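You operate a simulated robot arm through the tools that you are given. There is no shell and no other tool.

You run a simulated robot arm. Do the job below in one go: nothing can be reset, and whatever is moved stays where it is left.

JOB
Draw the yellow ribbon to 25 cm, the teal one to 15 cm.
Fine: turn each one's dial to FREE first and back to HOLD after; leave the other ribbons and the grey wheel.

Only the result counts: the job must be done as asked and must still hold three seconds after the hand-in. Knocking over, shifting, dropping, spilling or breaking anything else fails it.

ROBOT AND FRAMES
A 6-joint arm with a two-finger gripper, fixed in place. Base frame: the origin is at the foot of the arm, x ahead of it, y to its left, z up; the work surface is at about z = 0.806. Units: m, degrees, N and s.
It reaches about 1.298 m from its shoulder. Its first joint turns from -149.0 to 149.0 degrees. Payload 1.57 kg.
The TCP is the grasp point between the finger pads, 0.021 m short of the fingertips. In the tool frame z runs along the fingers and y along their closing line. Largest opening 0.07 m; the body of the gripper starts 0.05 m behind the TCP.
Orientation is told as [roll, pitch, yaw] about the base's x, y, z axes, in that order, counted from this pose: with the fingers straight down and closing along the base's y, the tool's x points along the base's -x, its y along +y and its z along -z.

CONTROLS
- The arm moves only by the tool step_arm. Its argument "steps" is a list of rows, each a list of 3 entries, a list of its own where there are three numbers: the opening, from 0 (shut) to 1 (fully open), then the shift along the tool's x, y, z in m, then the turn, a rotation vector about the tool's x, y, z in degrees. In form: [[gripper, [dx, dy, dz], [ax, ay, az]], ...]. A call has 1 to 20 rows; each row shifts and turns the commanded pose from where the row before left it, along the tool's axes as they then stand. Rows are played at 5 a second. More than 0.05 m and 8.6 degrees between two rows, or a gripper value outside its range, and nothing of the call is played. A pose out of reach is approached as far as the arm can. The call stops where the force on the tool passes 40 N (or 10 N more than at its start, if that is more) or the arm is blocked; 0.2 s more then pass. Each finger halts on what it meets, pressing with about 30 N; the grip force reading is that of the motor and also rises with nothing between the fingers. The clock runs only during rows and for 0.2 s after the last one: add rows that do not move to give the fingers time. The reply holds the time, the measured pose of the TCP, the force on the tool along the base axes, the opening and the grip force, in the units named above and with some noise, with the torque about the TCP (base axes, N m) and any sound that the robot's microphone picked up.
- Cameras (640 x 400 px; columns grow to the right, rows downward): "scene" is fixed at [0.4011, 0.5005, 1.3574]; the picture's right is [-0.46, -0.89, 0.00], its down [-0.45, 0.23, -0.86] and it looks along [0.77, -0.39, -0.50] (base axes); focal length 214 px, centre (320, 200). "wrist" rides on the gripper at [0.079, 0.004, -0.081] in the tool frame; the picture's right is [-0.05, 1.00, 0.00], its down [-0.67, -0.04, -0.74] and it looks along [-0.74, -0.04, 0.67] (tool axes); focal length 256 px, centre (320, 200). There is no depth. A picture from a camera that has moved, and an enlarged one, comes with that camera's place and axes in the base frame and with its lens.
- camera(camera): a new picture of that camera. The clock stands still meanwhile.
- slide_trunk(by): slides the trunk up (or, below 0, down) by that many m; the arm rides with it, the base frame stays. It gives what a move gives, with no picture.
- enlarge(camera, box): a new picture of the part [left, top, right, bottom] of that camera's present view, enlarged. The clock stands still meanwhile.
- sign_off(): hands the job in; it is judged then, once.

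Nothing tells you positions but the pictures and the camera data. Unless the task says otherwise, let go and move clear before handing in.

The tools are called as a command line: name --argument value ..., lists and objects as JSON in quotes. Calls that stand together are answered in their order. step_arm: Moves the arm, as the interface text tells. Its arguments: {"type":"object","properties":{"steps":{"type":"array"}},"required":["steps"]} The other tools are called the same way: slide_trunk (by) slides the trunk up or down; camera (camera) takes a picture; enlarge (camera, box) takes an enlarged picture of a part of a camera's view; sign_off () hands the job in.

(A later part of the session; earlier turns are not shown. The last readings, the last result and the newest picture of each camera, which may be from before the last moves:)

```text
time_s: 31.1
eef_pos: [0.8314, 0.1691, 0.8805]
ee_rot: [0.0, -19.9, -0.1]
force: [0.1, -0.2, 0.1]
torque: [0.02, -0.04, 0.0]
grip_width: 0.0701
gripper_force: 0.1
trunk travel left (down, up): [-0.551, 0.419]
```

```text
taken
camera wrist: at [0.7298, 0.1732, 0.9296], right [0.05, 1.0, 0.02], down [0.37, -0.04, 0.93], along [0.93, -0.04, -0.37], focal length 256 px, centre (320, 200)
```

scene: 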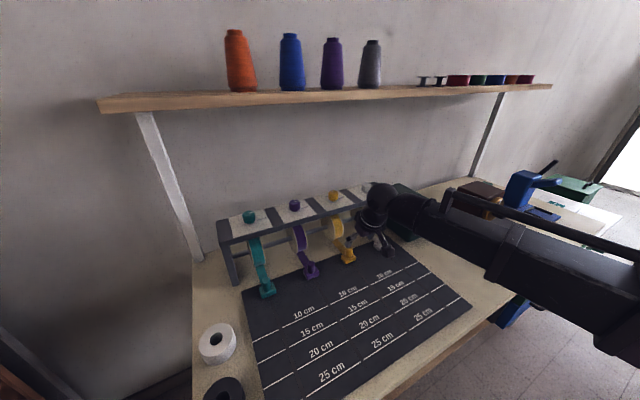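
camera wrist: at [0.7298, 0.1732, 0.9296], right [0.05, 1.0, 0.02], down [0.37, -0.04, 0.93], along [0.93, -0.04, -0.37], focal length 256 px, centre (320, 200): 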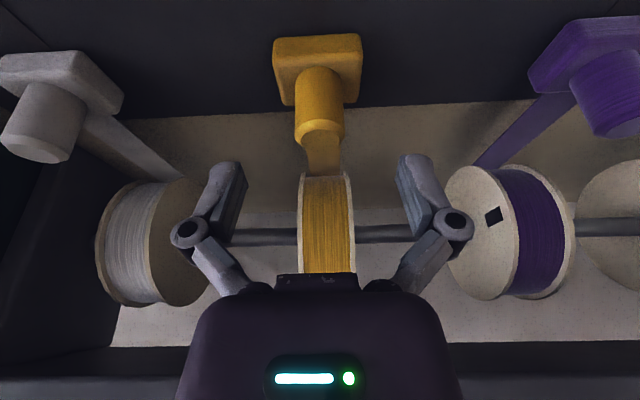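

The peg is nicely centred laterally between the fingers. I'll enlarge once more to check its height and fore-aft position.

enlarge --camera "wrist" --box '[256, 25, 384, 155]'

```text
3.08 times, centred on (320, 90) of wrist
camera zoom: at [0.7298, 0.1732, 0.9296], right [0.05, 1.0, 0.02], down [0.37, -0.04, 0.93], along [0.93, -0.04, -0.37], focal length 788 px, centre (320, 538)
```

zoom: 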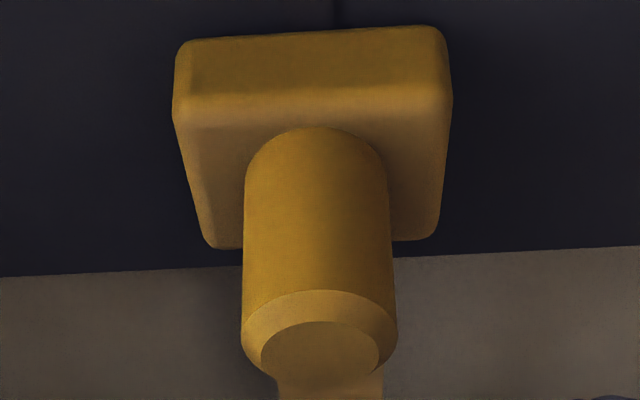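

The numbers hold: peg axis x ≈ 0.8315, block top z ≈ 0.823. I'll lower 3.1 cm so the tips stay about 4 mm above the block, and then grip the peg.

slide_trunk --by -0.031

step_arm --steps '[[0.5, [0, 0, 0], [0, 0, 0]], [0.2, [0, 0, 0], [0, 0, 0]], [0.2, [0, 0, 0], [0, 0, 0]], [0.2, [0, 0, 0], [0, 0, 0]]]'

camera --camera "wrist"

```text
time_s: 31.8
eef_pos: [0.8323, 0.1706, 0.85]
ee_rot: [0.0, -19.8, -0.1]
force: [-0.5, 0.2, 1.3]
torque: [0.01, -0.03, 0.02]
grip_width: 0.07
gripper_force: 0.1
trunk travel left (down, up): [-0.52, 0.45]
```

```text
time_s: 32.8
eef_pos: [0.8307, 0.1701, 0.8499]
ee_rot: [-0.1, -20.0, -0.1]
force: [0.2, 4.2, 8.5]
torque: [0.13, 0.06, -0.02]
grip_width: 0.0233
gripper_force: 32.1
trunk travel left (down, up): [-0.52, 0.45]
```

```text
taken
camera wrist: at [0.7293, 0.1736, 0.8991], right [0.05, 1.0, 0.02], down [0.37, -0.04, 0.93], along [0.93, -0.04, -0.37], focal length 256 px, centre (320, 200)
```

wrist: 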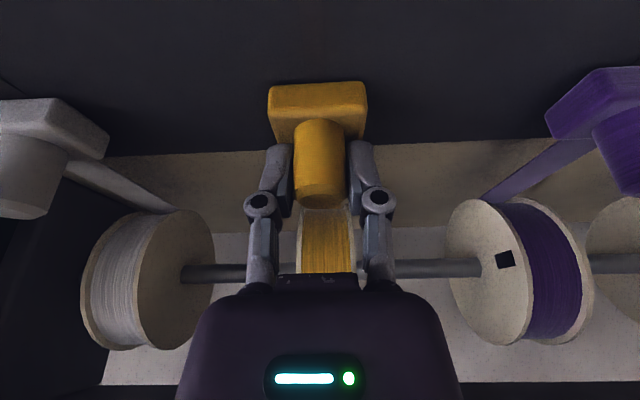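

The peg is held at 23 mm. I'll start drawing gently toward the robot and check that the slider moves freely.

step_arm --steps '[[0.2, [0.0094, 0, -0.0034], [0, 0, 0]], [0.2, [0.0188, 0, -0.0068], [0, 0, 0]], [0.2, [0.0188, 0, -0.0068], [0, 0, 0]], [0.2, [0, 0, 0], [0, 0, 0]]]'

camera --camera "wrist"

```text
time_s: 33.8
eef_pos: [0.7814, 0.1689, 0.8499]
ee_rot: [0.0, -20.0, -0.1]
force: [-1.0, 9.0, 10.1]
torque: [0.25, -0.29, -0.04]
grip_width: 0.0233
gripper_force: 31.8
trunk travel left (down, up): [-0.52, 0.45]
```

```text
taken
camera wrist: at [0.679, 0.1736, 0.8991], right [0.05, 1.0, 0.02], down [0.37, -0.04, 0.93], along [0.93, -0.04, -0.37], focal length 256 px, centre (320, 200)
```

wrist: 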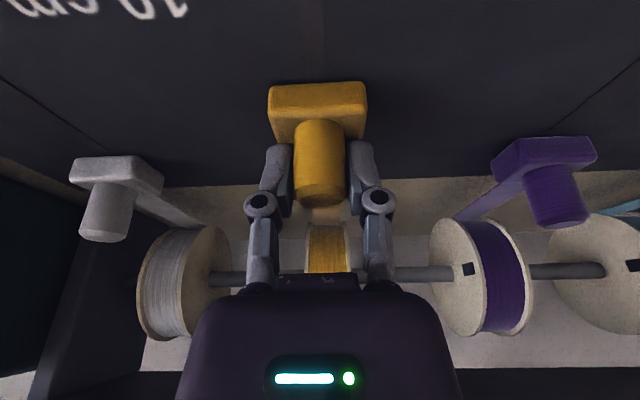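

The slider follows freely with little drag. I'll continue to about 22 cm, with a slight +y correction to relieve the side force.

step_arm --steps '[[0.2, [0.0188, 0.0003, -0.0068], [0, 0, 0]], [0.2, [0.0188, 0.0003, -0.0068], [0, 0, 0]], [0.2, [0.0188, 0.0003, -0.0068], [0, 0, 0]], [0.2, [0.0188, 0.0002, -0.0068], [0, 0, 0]], [0.2, [0, 0, 0], [0, 0, 0]]]'

step_arm --steps '[[0.2, [0.0188, 0, -0.0068], [0, 0, 0]], [0.2, [0.0188, 0, -0.0068], [0, 0, 0]], [0.2, [0.0188, 0, -0.0068], [0, 0, 0]], [0.2, [0.0188, 0, -0.0068], [0, 0, 0]], [0.2, [0, 0, 0], [0, 0, 0]]]'

camera --camera "wrist"

camera --camera "scene"

```text
time_s: 35.0
eef_pos: [0.7015, 0.1696, 0.8507]
ee_rot: [-0.1, -19.9, -0.1]
force: [-1.5, -9.7, 8.9]
torque: [-0.24, -0.25, 0.01]
grip_width: 0.0231
gripper_force: 31.8
trunk travel left (down, up): [-0.52, 0.45]
```

```text
time_s: 36.2
eef_pos: [0.6216, 0.1705, 0.8505]
ee_rot: [-0.1, -20.0, -0.1]
force: [-0.2, -16.7, 7.0]
torque: [-0.37, -0.11, 0.04]
grip_width: 0.0233
gripper_force: 31.9
trunk travel left (down, up): [-0.52, 0.45]
```

```text
taken
camera wrist: at [0.5194, 0.1738, 0.8991], right [0.05, 1.0, 0.02], down [0.37, -0.04, 0.93], along [0.93, -0.04, -0.37], focal length 256 px, centre (320, 200)
```

wrist: 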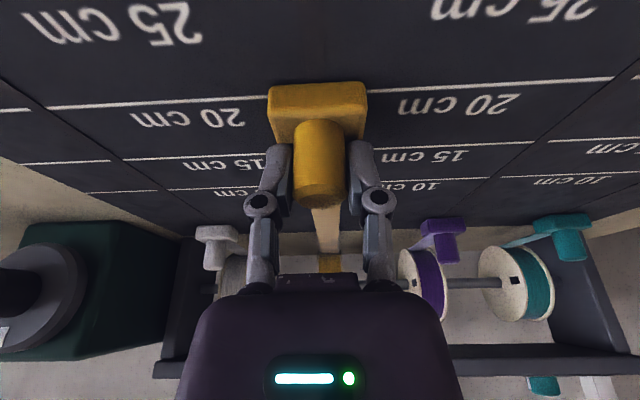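

```text
taken
```

scene: 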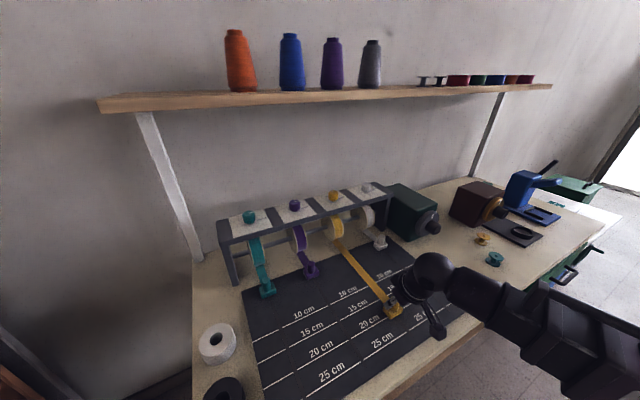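

The slider has moved about 21 cm, with its front edge just past the 20 cm line, as expected. I'll draw the last 4 cm and correct y by -1 mm.

step_arm --steps '[[0.2, [0.0188, -0.0005, -0.0068], [0, 0, 0]], [0.2, [0.0094, -0.0004, -0.0034], [0, 0, 0]], [0.2, [0.0094, 0, -0.0034], [0, 0, 0]], [0.2, [0, 0, 0], [0, 0, 0]], [0.2, [0, 0, 0], [0, 0, 0]]]'

camera --camera "wrist"

enlarge --camera "wrist" --box '[220, 50, 420, 160]'

enlarge --camera "scene" --box '[340, 250, 480, 360]'

```text
time_s: 37.4
eef_pos: [0.5828, 0.1695, 0.8502]
ee_rot: [0.1, -20.0, -0.1]
force: [1.1, 0.6, 10.4]
torque: [0.09, -0.05, 0.02]
grip_width: 0.0233
gripper_force: 32.1
trunk travel left (down, up): [-0.52, 0.45]
```

```text
taken
camera wrist: at [0.4797, 0.1737, 0.899], right [0.05, 1.0, 0.02], down [0.37, -0.04, 0.93], along [0.93, -0.04, -0.37], focal length 256 px, centre (320, 200)
```

wrist: 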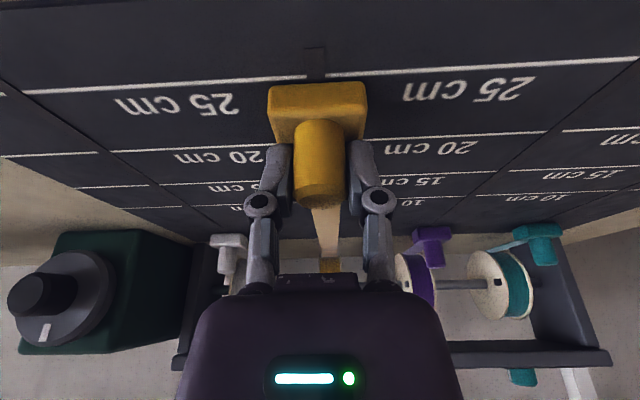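

```text
3.20 times, centred on (320, 105) of wrist
camera zoom: at [0.4797, 0.1737, 0.899], right [0.05, 1.0, 0.02], down [0.37, -0.04, 0.93], along [0.93, -0.04, -0.37], focal length 819 px, centre (320, 504)
```

zoom: 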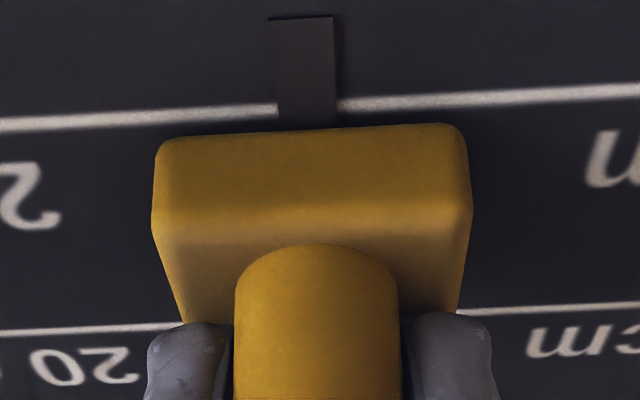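

```text
3.64 times, centred on (410, 305) of scene
camera zoom: at [0.4011, 0.5005, 1.3574], right [-0.46, -0.89, 0.0], down [-0.45, 0.23, -0.86], along [0.77, -0.39, -0.5], focal length 780 px, centre (-7, -182)
```

zoom: 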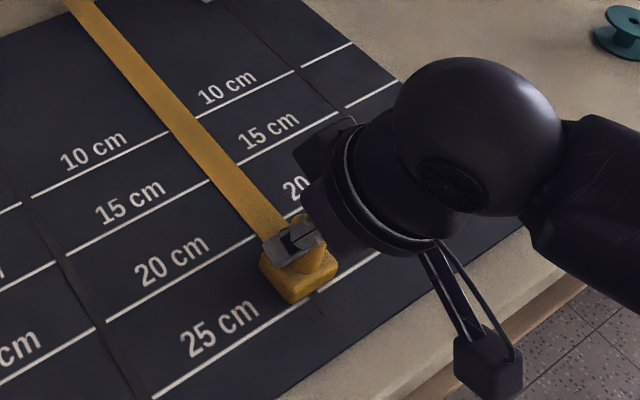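

The slider's front face is within 1–3 mm of the 25 cm line at a 25 cm draw. I'll nudge it 1 mm more, release, and watch whether it stays put.

step_arm --steps '[[0.2, [0.0009, 0, -0.0003], [0, 0, 0]], [0.2, [0, 0, 0], [0, 0, 0]], [0.2, [0, 0, 0], [0, 0, 0]], [0.6, [0, 0, 0], [0, 0, 0]], [1, [0, 0, 0], [0, 0, 0]], [1, [0, 0, 0], [0, 0, 0]], [1, [0, 0, 0], [0, 0, 0]]]'

camera --camera "wrist"

enlarge --camera "wrist" --box '[220, 50, 420, 160]'

```text
time_s: 39.0
eef_pos: [0.5813, 0.1693, 0.8502]
ee_rot: [0.0, -19.9, 0.0]
force: [0.8, -0.2, -0.8]
torque: [-0.01, 0.0, 0.0]
grip_width: 0.07
gripper_force: 0.1
trunk travel left (down, up): [-0.52, 0.45]
```

```text
taken
camera wrist: at [0.479, 0.1736, 0.8986], right [0.05, 1.0, 0.02], down [0.37, -0.04, 0.93], along [0.93, -0.04, -0.37], focal length 256 px, centre (320, 200)
```

wrist: 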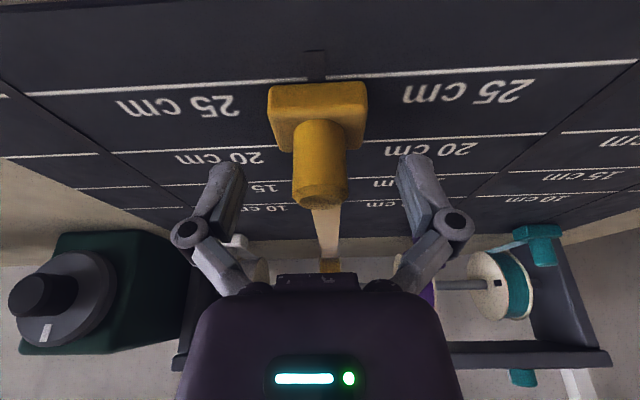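

```text
3.20 times, centred on (320, 105) of wrist
camera zoom: at [0.479, 0.1736, 0.8986], right [0.05, 1.0, 0.02], down [0.37, -0.04, 0.93], along [0.93, -0.04, -0.37], focal length 819 px, centre (320, 504)
```

zoom: 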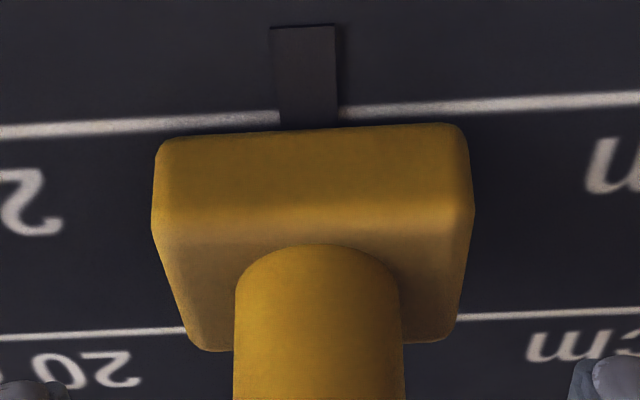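

The slider stayed on the 25 cm line after release. I'll raise the trunk straight up and return to the yellow dial with the tool at 30° tilt and yaw +45°.

slide_trunk --by 0.199

step_arm --steps '[[1, [-0.0022, 0, -0.0061], [0, -5.05, 0]], [1, [-0.0033, 0, -0.0071], [0, -5.05, 0]], [1, [-0.0378, 0, 0.0219], [0, 0, 0]], [1, [-0.0378, 0, 0.0219], [0, 0, 0]], [1, [-0.0378, 0, 0.0219], [0, 0, 0]], [1, [-0.0378, 0, 0.0219], [0, 0, 0]], [1, [-0.0378, 0, 0.0219], [0, 0, 0]], [1, [0, 0, 0], [-3.762, 0, -6.489]], [1, [0, 0, 0], [-3.762, 0, -6.489]], [1, [0, 0, 0], [-3.762, 0, -6.489]], [1, [0, 0, 0], [-3.762, 0, -6.489]], [1, [0, 0, 0], [-3.762, 0, -6.489]], [1, [0, 0, 0], [-3.762, 0, -6.489]], [1, [0, 0, 0], [0, 0, 0]]]'

camera --camera "scene"

```text
time_s: 41.2
eef_pos: [0.5814, 0.1701, 1.0494]
ee_rot: [0.0, -20.0, 0.0]
force: [0.0, -0.3, 0.6]
torque: [0.0, 0.0, 0.02]
grip_width: 0.0699
gripper_force: 0.0
trunk travel left (down, up): [-0.719, 0.251]
```

```text
time_s: 44.2
eef_pos: [0.8155, 0.1762, 1.0629]
ee_rot: [0.1, -30.0, 45.0]
force: [-0.6, -0.4, 0.5]
torque: [-0.01, 0.02, 0.0]
grip_width: 0.07
gripper_force: 0.0
out of reach, approached as far as the arm can: row 1, 2
trunk travel left (down, up): [-0.719, 0.251]
```

```text
taken
```

scene: 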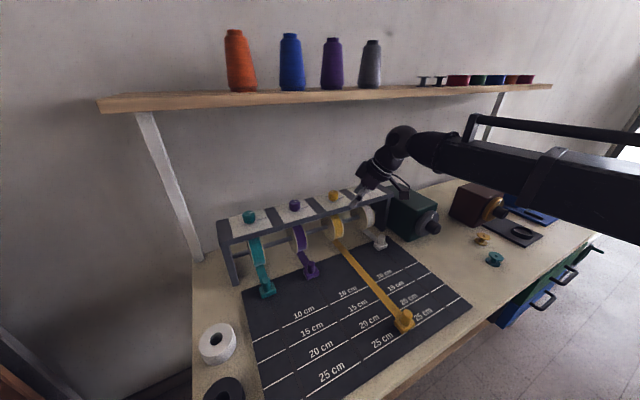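

The slider remains at 25 cm, and the hand is in front of the yellow dial. I'll move over the dial and check alignment.

step_arm --steps '[[1, [-0.0188, -0.024, 0.0109], [0, 0, 0]], [1, [-0.0188, -0.024, 0.0109], [0, 0, 0]], [1, [-0.0188, -0.024, 0.0109], [0, 0, 0]], [1, [-0.0188, -0.024, 0.0109], [0, 0, 0]], [1, [0, 0, 0], [0, 0, 0]]]'

enlarge --camera "wrist" --box '[240, 20, 400, 120]'

```text
time_s: 45.4
eef_pos: [0.9464, 0.169, 1.0625]
ee_rot: [0.0, -30.1, 45.0]
force: [-0.2, 1.0, 0.1]
torque: [-0.01, 0.01, -0.03]
grip_width: 0.07
gripper_force: 0.1
trunk travel left (down, up): [-0.719, 0.251]
```

```text
4.00 times, centred on (320, 70) of wrist
camera zoom: at [0.8657, 0.095, 1.0929], right [-0.67, 0.74, 0.03], down [0.17, 0.12, 0.98], along [0.72, 0.66, -0.2], focal length 1024 px, centre (320, 720)
```

zoom: 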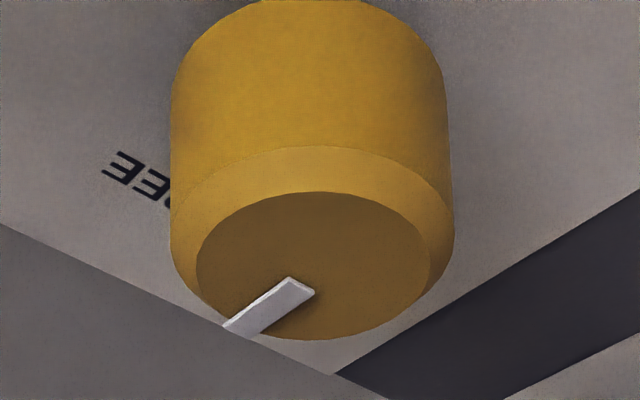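

The dial is centred between the fingers and still at FREE. I'll lower, grip, and turn it back 90° clockwise to HOLD.

slide_trunk --by -0.0475

step_arm --steps '[[0.4, [0, 0, 0], [0, 0, 0]], [0.3, [0, 0, 0], [0, 0, 0]], [0.3, [0, 0, 0], [0, 0, 0]]]'

```text
time_s: 46.3
eef_pos: [0.9454, 0.1697, 1.0145]
ee_rot: [0.1, -30.1, 44.9]
force: [0.1, -0.4, 0.3]
torque: [-0.01, 0.01, 0.0]
grip_width: 0.0699
gripper_force: 0.0
trunk travel left (down, up): [-0.671, 0.299]
```

```text
time_s: 47.1
eef_pos: [0.9451, 0.1699, 1.0164]
ee_rot: [0.1, -30.2, 44.9]
force: [0.3, 1.8, 6.3]
torque: [0.01, -0.03, 0.01]
grip_width: 0.0336
gripper_force: 31.9
trunk travel left (down, up): [-0.671, 0.299]
```

step_arm --steps '[[0.3, [0, 0, 0], [3.762, 0, 6.489]], [0.3, [0, 0, 0], [3.762, 0, 6.489]], [0.3, [0, 0, 0], [3.762, 0, 6.489]], [0.3, [0, 0, 0], [3.762, 0, 6.489]], [0.3, [0, 0, 0], [3.762, 0, 6.489]], [0.3, [0, 0, 0], [3.762, 0, 6.489]], [0.3, [0, 0, 0], [3.762, 0, 6.489]], [0.3, [0, 0, 0], [3.762, 0, 6.489]], [0.3, [0, 0, 0], [3.762, 0, 6.489]], [0.3, [0, 0, 0], [3.762, 0, 6.489]], [0.3, [0, 0, 0], [3.762, 0, 6.489]], [0.3, [0, 0, 0], [3.762, 0, 6.489]], [0.3, [0, 0, 0], [0, 0, 0]]]'

enlarge --camera "wrist" --box '[240, 90, 400, 210]'

```text
time_s: 49.9
eef_pos: [0.9457, 0.169, 1.0157]
ee_rot: [0.1, -30.0, -45.1]
force: [9.4, -3.1, 15.1]
torque: [-0.22, -0.25, 0.15]
grip_width: 0.0339
gripper_force: 31.6
trunk travel left (down, up): [-0.671, 0.299]
```

```text
3.33 times, centred on (320, 150) of wrist
camera zoom: at [0.8717, 0.2494, 1.0457], right [0.74, 0.67, 0.03], down [0.12, -0.17, 0.98], along [0.66, -0.72, -0.2], focal length 853 px, centre (320, 367)
```

zoom: 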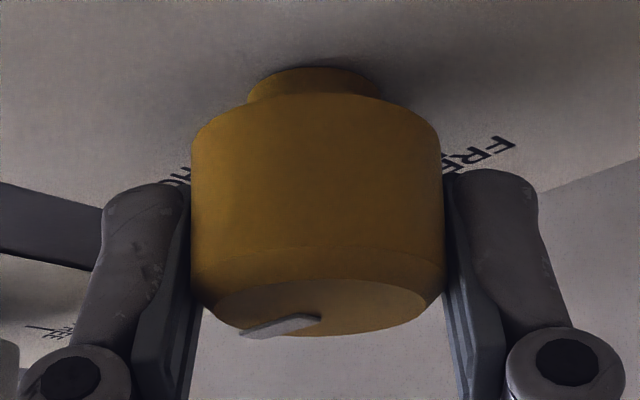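

The dial has been turned back. I'll release, rise, and verify the pointer sits at HOLD.

step_arm --steps '[[0.5, [0, 0, 0], [0, 0, 0]], [0.8, [0, 0, 0], [0, 0, 0]], [1, [0, 0, 0], [0, 0, 0]], [1, [0, 0, 0], [0, 0, 0]]]'

slide_trunk --by 0.048

enlarge --camera "wrist" --box '[240, 20, 400, 120]'

camera --camera "scene"

```text
time_s: 50.9
eef_pos: [0.9448, 0.1694, 1.015]
ee_rot: [0.0, -30.0, -44.9]
force: [0.2, -0.1, -0.7]
torque: [0.01, -0.01, -0.02]
grip_width: 0.0701
gripper_force: 0.1
trunk travel left (down, up): [-0.671, 0.299]
```

```text
time_s: 51.8
eef_pos: [0.9456, 0.1706, 1.0643]
ee_rot: [0.0, -30.1, -45.0]
force: [0.0, 0.2, 0.5]
torque: [-0.03, 0.01, 0.0]
grip_width: 0.07
gripper_force: 0.1
trunk travel left (down, up): [-0.719, 0.251]
```

```text
4.00 times, centred on (320, 70) of wrist
camera zoom: at [0.8719, 0.2501, 1.0931], right [0.74, 0.67, 0.03], down [0.12, -0.17, 0.98], along [0.66, -0.72, -0.21], focal length 1024 px, centre (320, 720)
```

zoom: 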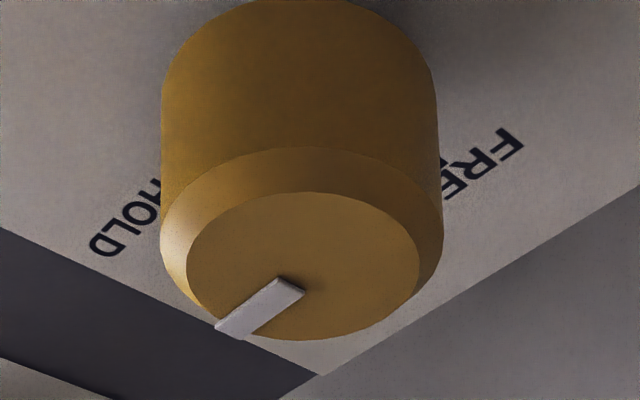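

```text
taken
```

scene: 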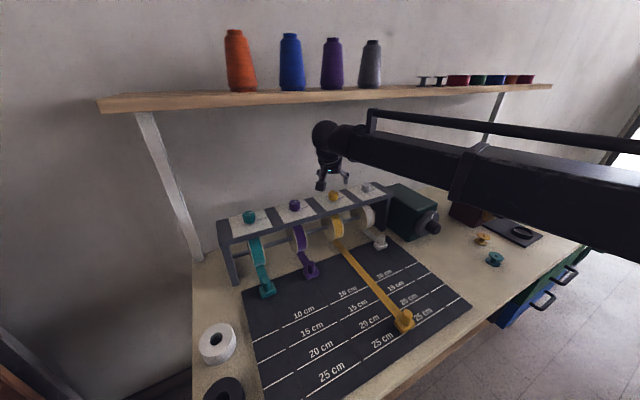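

The yellow dial points exactly to HOLD, and its slider is on the 25 cm line. Next is the teal dial, which I place at about (0.945, 0.450); I'll back out and move over in front of it.

step_arm --steps '[[1, [0.02218, -0.02563, -0.01285], [0, 0, 0]], [1, [0.02218, -0.02563, -0.01285], [0, 0, 0]], [1, [0.02218, -0.02563, -0.01285], [0, 0, 0]], [1, [0.02218, -0.02563, -0.01285], [0, 0, 0]], [1, [0.02447, 0.02828, -0.01418], [0, 0, 0]], [1, [0.02447, 0.02828, -0.01418], [0, 0, 0]], [1, [0.02447, 0.02828, -0.01418], [0, 0, 0]], [1, [0.02447, 0.02828, -0.01418], [0, 0, 0]], [1, [0.02447, 0.02828, -0.01418], [0, 0, 0]], [1, [0.02447, 0.02828, -0.01418], [0, 0, 0]], [1, [0.02447, 0.02828, -0.01418], [0, 0, 0]], [1, [0, 0, 0], [0, 0, 0]]]'

camera --camera "wrist"

camera --camera "scene"

```text
time_s: 54.4
eef_pos: [0.8003, 0.45, 1.0642]
ee_rot: [0.0, -30.1, -45.2]
force: [-0.9, 0.7, -0.5]
torque: [0.03, -0.01, 0.01]
grip_width: 0.0701
gripper_force: 0.1
trunk travel left (down, up): [-0.719, 0.251]
```

```text
taken
camera wrist: at [0.7267, 0.5305, 1.0933], right [0.74, 0.67, 0.03], down [0.12, -0.17, 0.98], along [0.66, -0.72, -0.2], focal length 256 px, centre (320, 200)
```

wrist: 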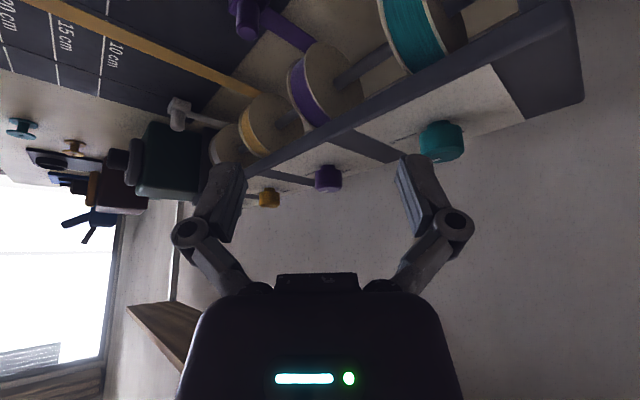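

```text
taken
```

scene: 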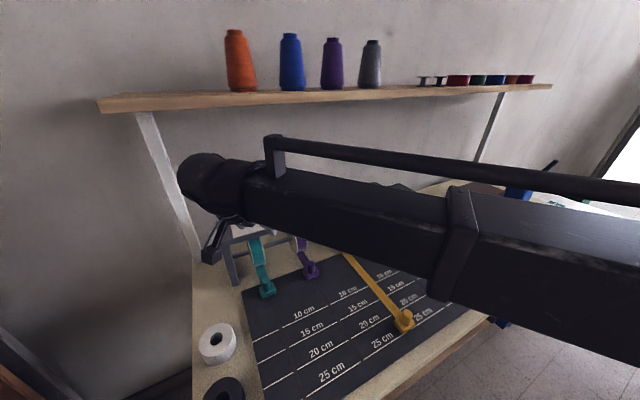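

The arm is in front of the teal dial with everything clear. I'll move over the teal dial and check alignment.

step_arm --steps '[[1, [-0.02218, 0.02563, 0.01285], [0, 0, 0]], [1, [-0.02218, 0.02563, 0.01285], [0, 0, 0]], [1, [-0.02218, 0.02563, 0.01285], [0, 0, 0]], [1, [-0.02218, 0.02563, 0.01285], [0, 0, 0]], [1, [0, 0, 0], [0, 0, 0]]]'

camera --camera "wrist"

enlarge --camera "wrist" --box '[240, 20, 400, 120]'

enlarge --camera "scene" --box '[140, 120, 340, 260]'

```text
time_s: 55.6
eef_pos: [0.9466, 0.4497, 1.0635]
ee_rot: [0.0, -30.1, -45.0]
force: [-0.1, 1.2, 0.9]
torque: [0.0, 0.03, 0.02]
grip_width: 0.0701
gripper_force: 0.0
trunk travel left (down, up): [-0.719, 0.251]
```

```text
taken
camera wrist: at [0.872, 0.53, 1.0934], right [0.74, 0.67, 0.03], down [0.12, -0.17, 0.98], along [0.66, -0.72, -0.2], focal length 256 px, centre (320, 200)
```

wrist: 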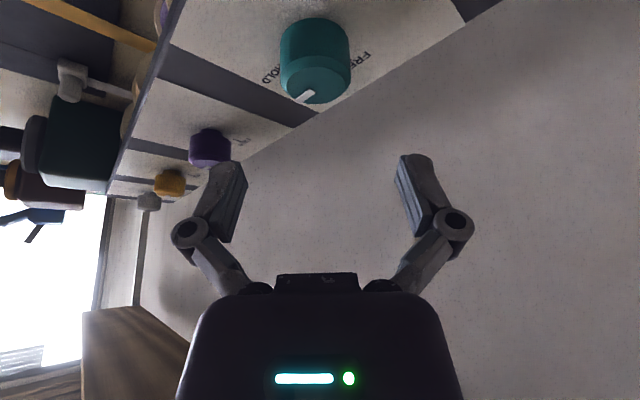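

```text
4.00 times, centred on (320, 70) of wrist
camera zoom: at [0.872, 0.53, 1.0934], right [0.74, 0.67, 0.03], down [0.12, -0.17, 0.98], along [0.66, -0.72, -0.2], focal length 1024 px, centre (320, 720)
```

zoom: 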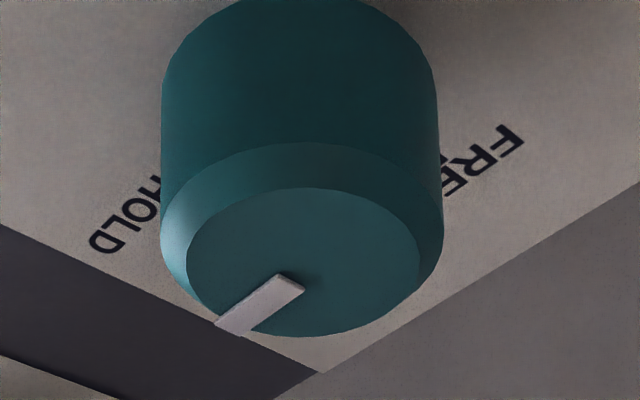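

```text
2.86 times, centred on (240, 190) of scene
camera zoom: at [0.4011, 0.5005, 1.3574], right [-0.46, -0.89, 0.0], down [-0.45, 0.23, -0.86], along [0.77, -0.39, -0.5], focal length 613 px, centre (549, 229)
```

zoom: 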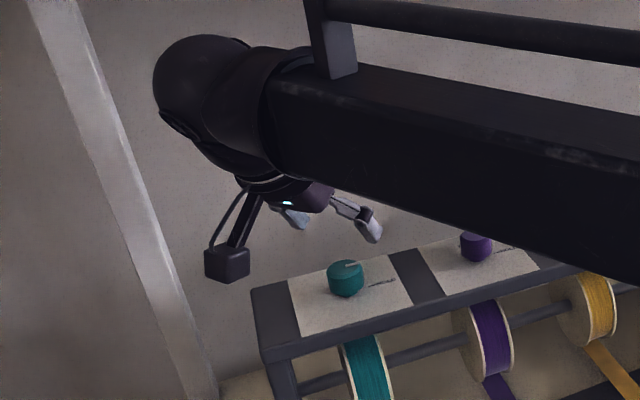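

The teal dial is aligned within 1 mm and reads HOLD. I'll make a tiny correction, lower, and grip it.

step_arm --steps '[[1, [0, -0.0008, 0], [0, 0, 0]], [1, [0, 0, 0], [0, 0, 0]]]'

slide_trunk --by -0.0485

step_arm --steps '[[0.4, [0, 0, 0], [0, 0, 0]], [0.3, [0, 0, 0], [0, 0, 0]], [0.3, [0, 0, 0], [0, 0, 0]]]'

camera --camera "wrist"

```text
time_s: 56.2
eef_pos: [0.9458, 0.4494, 1.0634]
ee_rot: [0.0, -30.1, -45.0]
force: [-0.6, 0.0, -1.1]
torque: [0.0, 0.0, 0.02]
grip_width: 0.0704
gripper_force: 0.1
trunk travel left (down, up): [-0.719, 0.251]
```

```text
time_s: 57.1
eef_pos: [0.9456, 0.4493, 1.016]
ee_rot: [0.0, -30.1, -45.0]
force: [0.1, 0.3, 0.3]
torque: [0.0, -0.01, 0.0]
grip_width: 0.0697
gripper_force: 0.1
trunk travel left (down, up): [-0.671, 0.299]
```

```text
time_s: 57.9
eef_pos: [0.9443, 0.4493, 1.015]
ee_rot: [0.0, -30.0, -45.0]
force: [1.3, 1.8, 5.5]
torque: [0.21, 0.12, 0.01]
grip_width: 0.0337
gripper_force: 32.1
trunk travel left (down, up): [-0.671, 0.299]
```

```text
taken
camera wrist: at [0.8712, 0.5296, 1.0451], right [0.74, 0.67, 0.03], down [0.12, -0.17, 0.98], along [0.66, -0.72, -0.2], focal length 256 px, centre (320, 200)
```

wrist: 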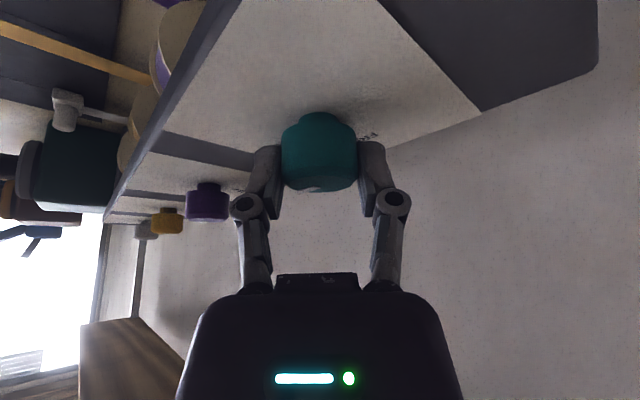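

The teal dial is firmly held at 34 mm. I'll turn it 90° counter-clockwise to FREE.

step_arm --steps '[[0.3, [0, 0, 0], [-3.762, 0, -6.489]], [0.3, [0, 0, 0], [-3.762, 0, -6.489]], [0.3, [0, 0, 0], [-3.762, 0, -6.489]], [0.3, [0, 0, 0], [-3.762, 0, -6.489]], [0.3, [0, 0, 0], [-3.762, 0, -6.489]], [0.3, [0, 0, 0], [-3.762, 0, -6.489]], [0.3, [0, 0, 0], [-3.762, 0, -6.489]], [0.3, [0, 0, 0], [-3.762, 0, -6.489]], [0.3, [0, 0, 0], [-3.762, 0, -6.489]], [0.3, [0, 0, 0], [-3.762, 0, -6.489]], [0.3, [0, 0, 0], [-3.762, 0, -6.489]], [0.3, [0, 0, 0], [-3.762, 0, -6.489]], [0.3, [0, 0, 0], [0, 0, 0]]]'

```text
time_s: 60.7
eef_pos: [0.9447, 0.4499, 1.015]
ee_rot: [0.0, -30.1, 45.0]
force: [10.0, 8.3, 12.5]
torque: [0.33, 0.05, 0.0]
grip_width: 0.0336
gripper_force: 32.1
trunk travel left (down, up): [-0.671, 0.299]
```

step_arm --steps '[[0.5, [0, 0, 0], [0, 0, 0]], [0.8, [0, 0, 0], [0, 0, 0]], [1, [0, 0, 0], [0, 0, 0]], [1, [0, 0, 0], [0, 0, 0]]]'

slide_trunk --by 0.0485

enlarge --camera "wrist" --box '[240, 20, 400, 120]'

camera --camera "scene"

```text
time_s: 61.7
eef_pos: [0.9466, 0.4495, 1.0157]
ee_rot: [0.0, -30.0, 45.1]
force: [-0.4, -0.9, 0.2]
torque: [0.0, 0.01, 0.07]
grip_width: 0.0701
gripper_force: 0.2
trunk travel left (down, up): [-0.671, 0.299]
```

```text
time_s: 62.6
eef_pos: [0.9459, 0.4503, 1.0633]
ee_rot: [0.0, -30.1, 45.0]
force: [-0.3, 0.4, 0.4]
torque: [-0.02, -0.01, 0.02]
grip_width: 0.07
gripper_force: 0.1
trunk travel left (down, up): [-0.719, 0.251]
```

```text
4.00 times, centred on (320, 70) of wrist
camera zoom: at [0.8655, 0.3748, 1.093], right [-0.67, 0.74, 0.03], down [0.17, 0.12, 0.98], along [0.72, 0.66, -0.2], focal length 1024 px, centre (320, 720)
```

zoom: 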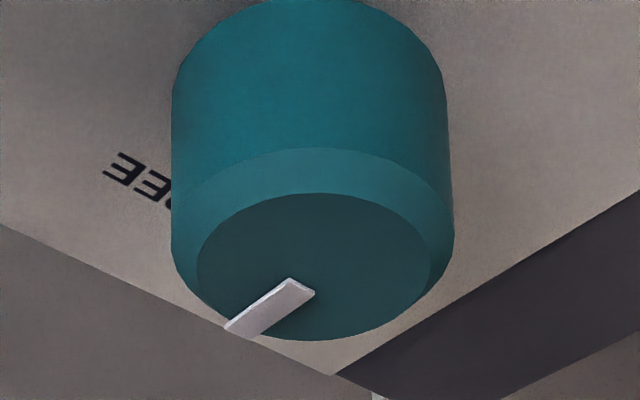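

```text
taken
```

scene: 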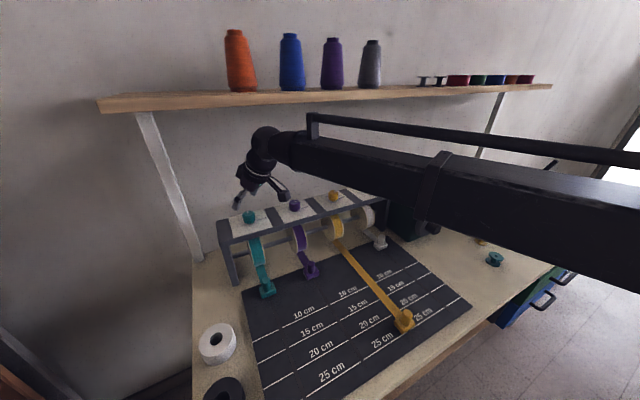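

The teal dial now points to FREE. I'll back out, straighten yaw, ease the tilt to 20°, and lower toward the teal slider.

step_arm --steps '[[1, [0.02447, 0.02828, -0.01418], [0, 0, 0]], [1, [0.02447, 0.02828, -0.01418], [0, 0, 0]], [1, [0.02447, 0.02828, -0.01418], [0, 0, 0]], [1, [0.02447, 0.02828, -0.01418], [0, 0, 0]], [1, [0, 0, 0], [3.762, 0, 6.489]], [1, [0, 0, 0], [3.762, 0, 6.489]], [1, [0, 0, 0], [3.762, 0, 6.489]], [1, [0, 0, 0], [3.762, 0, 6.489]], [1, [0, 0, 0], [3.762, 0, 6.489]], [1, [0, 0, 0], [3.762, 0, 6.489]], [1, [0.0039, 0, 0.0068], [0, 5.05, 0]], [1, [0.0028, 0, 0.0059], [0, 5.05, 0]], [1, [0, 0, 0], [0, 0, 0]]]'

slide_trunk --by -0.12

camera --camera "wrist"

camera --camera "scene"

```text
time_s: 65.4
eef_pos: [0.7853, 0.4497, 1.049]
ee_rot: [-0.1, -19.9, 0.0]
force: [-0.3, -0.1, 0.3]
torque: [-0.01, 0.0, -0.02]
grip_width: 0.07
gripper_force: 0.1
trunk travel left (down, up): [-0.719, 0.251]
```

```text
time_s: 66.9
eef_pos: [0.7842, 0.4496, 0.9294]
ee_rot: [0.0, -19.8, 0.0]
force: [0.3, 0.1, 0.2]
torque: [0.04, 0.0, 0.05]
grip_width: 0.07
gripper_force: 0.0
trunk travel left (down, up): [-0.599, 0.371]
```

```text
taken
camera wrist: at [0.6831, 0.4532, 0.9782], right [0.05, 1.0, 0.02], down [0.37, -0.04, 0.93], along [0.93, -0.04, -0.37], focal length 256 px, centre (320, 200)
```

wrist: 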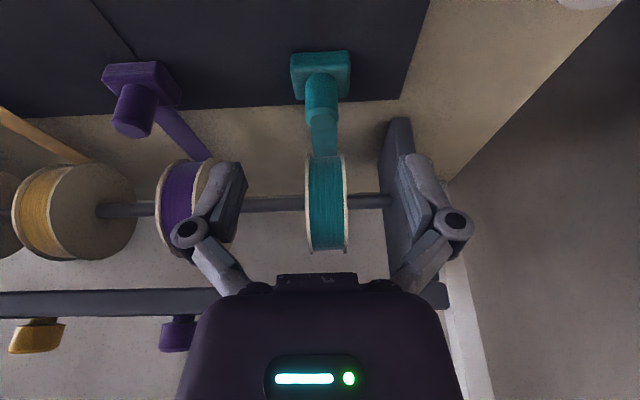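

```text
taken
```

scene: 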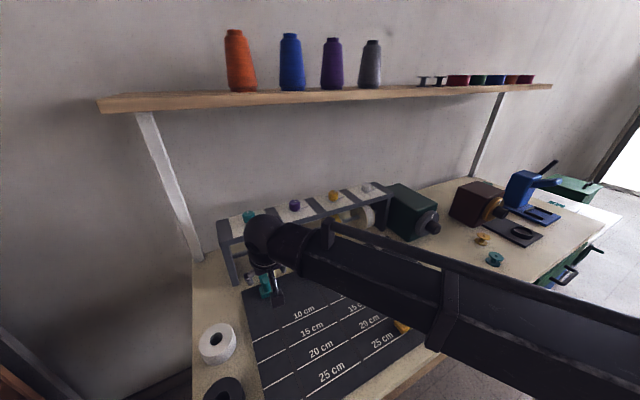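

The teal slider lies dead ahead at y ≈ 0.4497, matching the yellow geometry shifted by 28 cm. I'll move above its peg and lower most of the way.

step_arm --steps '[[1, [-0.0222, 0, 0.0081], [0, 0, 0]], [1, [-0.0222, 0, 0.0081], [0, 0, 0]], [1, [0, 0, 0], [0, 0, 0]]]'

slide_trunk --by -0.049

enlarge --camera "wrist" --box '[256, 25, 384, 155]'

camera --camera "wrist"

```text
time_s: 67.7
eef_pos: [0.8328, 0.4483, 0.9297]
ee_rot: [0.1, -20.0, 0.0]
force: [0.5, -0.4, 0.7]
torque: [0.01, 0.02, 0.0]
grip_width: 0.0699
gripper_force: 0.0
trunk travel left (down, up): [-0.599, 0.371]
```

```text
time_s: 68.6
eef_pos: [0.8321, 0.4488, 0.8797]
ee_rot: [0.1, -19.9, 0.0]
force: [0.5, -0.4, -0.9]
torque: [-0.01, 0.02, 0.01]
grip_width: 0.07
gripper_force: 0.1
trunk travel left (down, up): [-0.55, 0.42]
```

```text
3.08 times, centred on (320, 90) of wrist
camera zoom: at [0.7305, 0.4527, 0.9291], right [0.05, 1.0, 0.02], down [0.37, -0.04, 0.93], along [0.93, -0.04, -0.37], focal length 788 px, centre (320, 538)
```

zoom: 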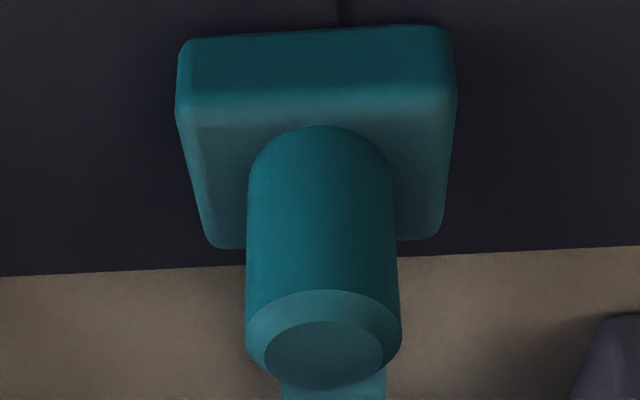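

```text
taken
camera wrist: at [0.7305, 0.4527, 0.9291], right [0.05, 1.0, 0.02], down [0.37, -0.04, 0.93], along [0.93, -0.04, -0.37], focal length 256 px, centre (320, 200)
```

wrist: 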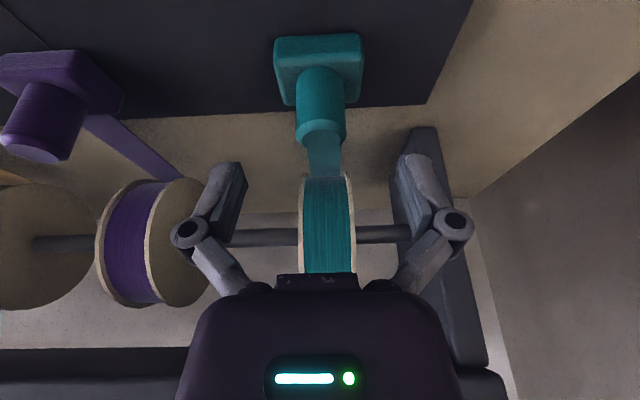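

The view matches the yellow one closely, offset about half a millimetre. I'll correct +0.7 mm in y, lower 3 cm and grip the teal peg.

step_arm --steps '[[1, [0, 0.0007, 0], [0, 0, 0]], [1, [0, 0, 0], [0, 0, 0]]]'

slide_trunk --by -0.0305

step_arm --steps '[[0.5, [0, 0, 0], [0, 0, 0]], [0.2, [0, 0, 0], [0, 0, 0]], [0.2, [0, 0, 0], [0, 0, 0]], [0.2, [0, 0, 0], [0, 0, 0]]]'

camera --camera "wrist"

```text
time_s: 69.2
eef_pos: [0.8315, 0.4487, 0.8808]
ee_rot: [0.0, -19.8, 0.1]
force: [0.5, 0.2, 1.2]
torque: [0.0, 0.03, 0.0]
grip_width: 0.0703
gripper_force: 0.0
trunk travel left (down, up): [-0.55, 0.42]
```

```text
time_s: 69.9
eef_pos: [0.8325, 0.4484, 0.8499]
ee_rot: [-0.1, -20.0, 0.0]
force: [-0.5, -0.4, 0.0]
torque: [0.01, 0.02, -0.03]
grip_width: 0.0699
gripper_force: 0.1
trunk travel left (down, up): [-0.52, 0.45]
```

```text
time_s: 70.9
eef_pos: [0.8321, 0.4494, 0.85]
ee_rot: [0.0, -20.0, -0.1]
force: [0.5, 4.4, 8.6]
torque: [0.1, 0.1, -0.02]
grip_width: 0.0229
gripper_force: 32.2
trunk travel left (down, up): [-0.52, 0.45]
```

```text
taken
camera wrist: at [0.7301, 0.4536, 0.8991], right [0.05, 1.0, 0.02], down [0.37, -0.04, 0.93], along [0.93, -0.04, -0.37], focal length 256 px, centre (320, 200)
```

wrist: 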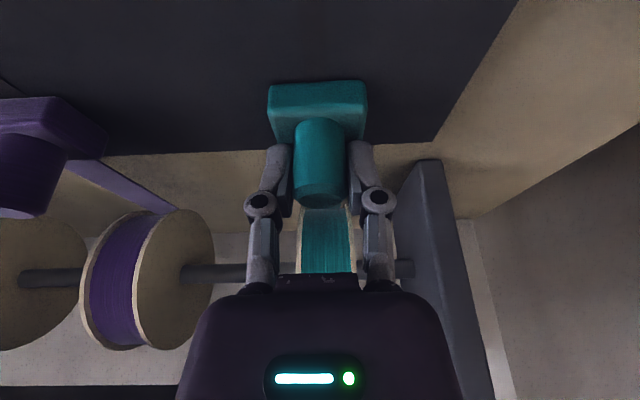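

The teal peg is held. I'll draw it 5 cm first and check forces.

step_arm --steps '[[0.2, [0.0094, 0.0002, -0.0034], [0, 0, 0]], [0.2, [0.0188, 0, -0.0068], [0, 0, 0]], [0.2, [0.0188, 0, -0.0068], [0, 0, 0]], [0.2, [0, 0, 0], [0, 0, 0]]]'

```text
time_s: 71.9
eef_pos: [0.782, 0.45, 0.8513]
ee_rot: [-0.1, -20.0, -0.1]
force: [-0.2, 2.9, 9.6]
torque: [0.1, -0.35, 0.02]
grip_width: 0.0231
gripper_force: 32.1
trunk travel left (down, up): [-0.52, 0.45]
```

It slides freely with low side force. I'll draw the next 10 cm to reach 15 cm and check against the line.

step_arm --steps '[[0.2, [0.0188, 0, -0.0068], [0, 0, 0]], [0.2, [0.0188, 0, -0.0068], [0, 0, 0]], [0.2, [0.0188, 0, -0.0068], [0, 0, 0]], [0.2, [0.0188, 0, -0.0068], [0, 0, 0]], [0.2, [0.0094, 0, -0.0034], [0, 0, 0]], [0.2, [0.0094, 0, -0.0034], [0, 0, 0]], [0.2, [0, 0, 0], [0, 0, 0]], [0.2, [0, 0, 0], [0, 0, 0]]]'

camera --camera "wrist"

enlarge --camera "wrist" --box '[220, 50, 420, 160]'

```text
time_s: 73.7
eef_pos: [0.6823, 0.4498, 0.8502]
ee_rot: [0.0, -20.1, 0.1]
force: [-0.2, 8.5, 10.9]
torque: [0.15, -0.18, -0.06]
grip_width: 0.0233
gripper_force: 32.0
trunk travel left (down, up): [-0.52, 0.45]
```

```text
taken
camera wrist: at [0.5798, 0.4537, 0.899], right [0.05, 1.0, 0.02], down [0.37, -0.04, 0.93], along [0.93, -0.04, -0.37], focal length 256 px, centre (320, 200)
```

wrist: 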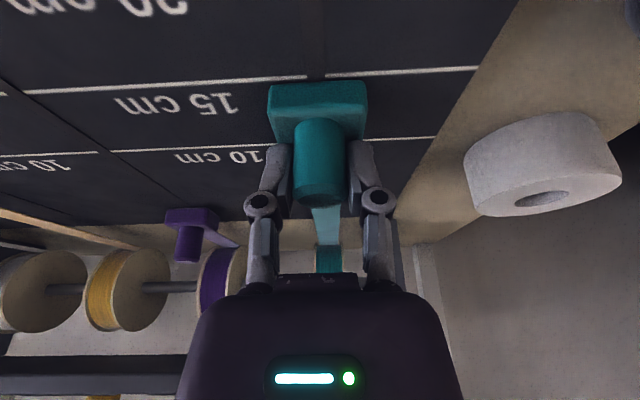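

```text
3.20 times, centred on (320, 105) of wrist
camera zoom: at [0.5798, 0.4537, 0.899], right [0.05, 1.0, 0.02], down [0.37, -0.04, 0.93], along [0.93, -0.04, -0.37], focal length 819 px, centre (320, 504)
```

zoom: 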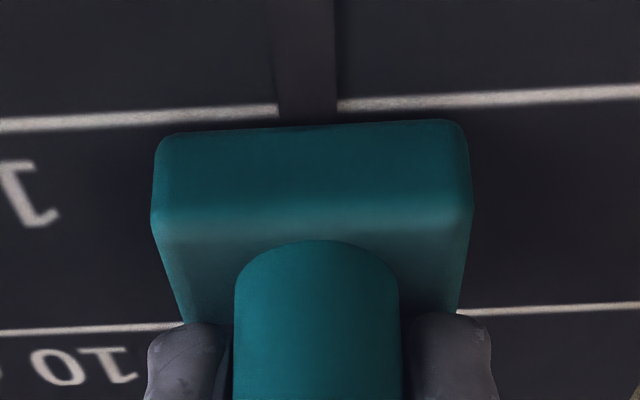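

The slider sits at the 15 cm line just as yellow did at 25 cm. I'll nudge 1 mm more, release, and check that it stays.

step_arm --steps '[[0.2, [0.0009, 0, -0.0003], [0, 0, 0]], [0.2, [0, 0, 0], [0, 0, 0]], [0.2, [0, 0, 0], [0, 0, 0]], [0.6, [0, 0, 0], [0, 0, 0]], [1, [0, 0, 0], [0, 0, 0]], [1, [0, 0, 0], [0, 0, 0]], [1, [0, 0, 0], [0, 0, 0]]]'

enlarge --camera "wrist" --box '[220, 50, 420, 160]'

slide_trunk --by 0.199

```text
time_s: 75.3
eef_pos: [0.6804, 0.4497, 0.8487]
ee_rot: [0.0, -19.9, 0.0]
force: [0.3, -0.6, -0.4]
torque: [-0.01, 0.01, 0.01]
grip_width: 0.0699
gripper_force: 0.1
trunk travel left (down, up): [-0.52, 0.45]
```

```text
3.20 times, centred on (320, 105) of wrist
camera zoom: at [0.5797, 0.4535, 0.8986], right [0.05, 1.0, 0.02], down [0.37, -0.04, 0.93], along [0.93, -0.04, -0.37], focal length 819 px, centre (320, 504)
```

zoom: 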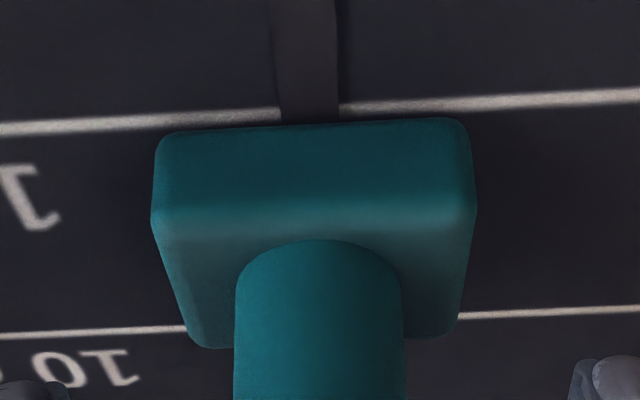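

```text
time_s: 77.5
eef_pos: [0.6823, 0.4497, 1.0496]
ee_rot: [0.0, -20.0, 0.0]
force: [0.5, 0.0, 0.2]
torque: [0.04, 0.0, 0.03]
grip_width: 0.0698
gripper_force: 0.0
trunk travel left (down, up): [-0.719, 0.251]
```

The teal slider stays on the 15 cm line. I'll tilt back to 30°, move forward, and yaw +45° in front of the teal dial.

step_arm --steps '[[1, [-0.0022, 0, -0.0061], [0, -5.05, 0]], [1, [-0.0033, 0, -0.0071], [0, -5.05, 0]], [1, [-0.0343, 0, 0.0199], [0, 0, 0]], [1, [-0.0343, 0, 0.0199], [0, 0, 0]], [1, [-0.0343, 0, 0.0199], [0, 0, 0]], [1, [0, 0, 0], [-3.762, 0, -6.489]], [1, [0, 0, 0], [-3.762, 0, -6.489]], [1, [0, 0, 0], [-3.762, 0, -6.489]], [1, [0, 0, 0], [-3.762, 0, -6.489]], [1, [0, 0, 0], [-3.762, 0, -6.489]], [1, [0, 0, 0], [-3.762, 0, -6.489]], [1, [0, 0, 0], [0, 0, 0]]]'

```text
time_s: 80.1
eef_pos: [0.8002, 0.4491, 1.0636]
ee_rot: [0.1, -30.2, 45.1]
force: [0.0, 0.4, 0.9]
torque: [0.01, 0.02, 0.0]
grip_width: 0.0698
gripper_force: 0.1
trunk travel left (down, up): [-0.719, 0.251]
```

The hand is at (0.800, 0.449) in the right orientation. I'll move over the teal dial and check centring.

step_arm --steps '[[1, [-0.02218, -0.02563, 0.01285], [0, 0, 0]], [1, [-0.02218, -0.02563, 0.01285], [0, 0, 0]], [1, [-0.02218, -0.02563, 0.01285], [0, 0, 0]], [1, [-0.02218, -0.02563, 0.01285], [0, 0, 0]], [1, [0, 0, 0], [0, 0, 0]]]'

enlarge --camera "wrist" --box '[240, 20, 400, 120]'

```text
time_s: 81.3
eef_pos: [0.9444, 0.4495, 1.0628]
ee_rot: [0.0, -30.1, 44.9]
force: [0.5, 0.1, 0.1]
torque: [-0.02, 0.0, 0.0]
grip_width: 0.07
gripper_force: 0.0
trunk travel left (down, up): [-0.719, 0.251]
```

```text
4.00 times, centred on (320, 70) of wrist
camera zoom: at [0.8646, 0.3743, 1.0929], right [-0.67, 0.74, 0.03], down [0.17, 0.12, 0.98], along [0.72, 0.66, -0.2], focal length 1024 px, centre (320, 720)
```

zoom: 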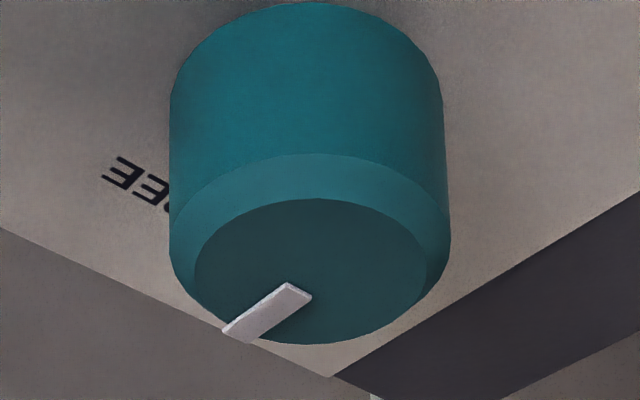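

The dial is centred and still at FREE. I'll lower, grip, and turn it 90° clockwise to HOLD.

slide_trunk --by -0.048

step_arm --steps '[[0.4, [0, 0, 0], [0, 0, 0]], [0.3, [0, 0, 0], [0, 0, 0]], [0.3, [0, 0, 0], [0, 0, 0]]]'

step_arm --steps '[[0.3, [0, 0, 0], [3.762, 0, 6.489]], [0.3, [0, 0, 0], [3.762, 0, 6.489]], [0.3, [0, 0, 0], [3.762, 0, 6.489]], [0.3, [0, 0, 0], [3.762, 0, 6.489]], [0.3, [0, 0, 0], [3.762, 0, 6.489]], [0.3, [0, 0, 0], [3.762, 0, 6.489]], [0.3, [0, 0, 0], [3.762, 0, 6.489]], [0.3, [0, 0, 0], [3.762, 0, 6.489]], [0.3, [0, 0, 0], [3.762, 0, 6.489]], [0.3, [0, 0, 0], [3.762, 0, 6.489]], [0.3, [0, 0, 0], [3.762, 0, 6.489]], [0.3, [0, 0, 0], [3.762, 0, 6.489]], [0.3, [0, 0, 0], [0, 0, 0]]]'

```text
time_s: 82.2
eef_pos: [0.9443, 0.4489, 1.0145]
ee_rot: [0.0, -30.1, 45.0]
force: [0.1, -0.4, 1.3]
torque: [0.0, 0.0, 0.0]
grip_width: 0.0702
gripper_force: 0.0
trunk travel left (down, up): [-0.671, 0.299]
```

```text
time_s: 83.0
eef_pos: [0.9452, 0.4479, 1.0156]
ee_rot: [-0.1, -30.1, 44.9]
force: [0.1, 0.2, 5.8]
torque: [0.02, 0.07, 0.0]
grip_width: 0.0337
gripper_force: 31.8
trunk travel left (down, up): [-0.671, 0.299]
```

```text
time_s: 85.8
eef_pos: [0.9446, 0.4503, 1.0148]
ee_rot: [0.1, -30.2, -45.1]
force: [9.6, 12.6, 16.2]
torque: [0.19, -0.15, 0.12]
grip_width: 0.0336
gripper_force: 32.3
trunk travel left (down, up): [-0.671, 0.299]
```

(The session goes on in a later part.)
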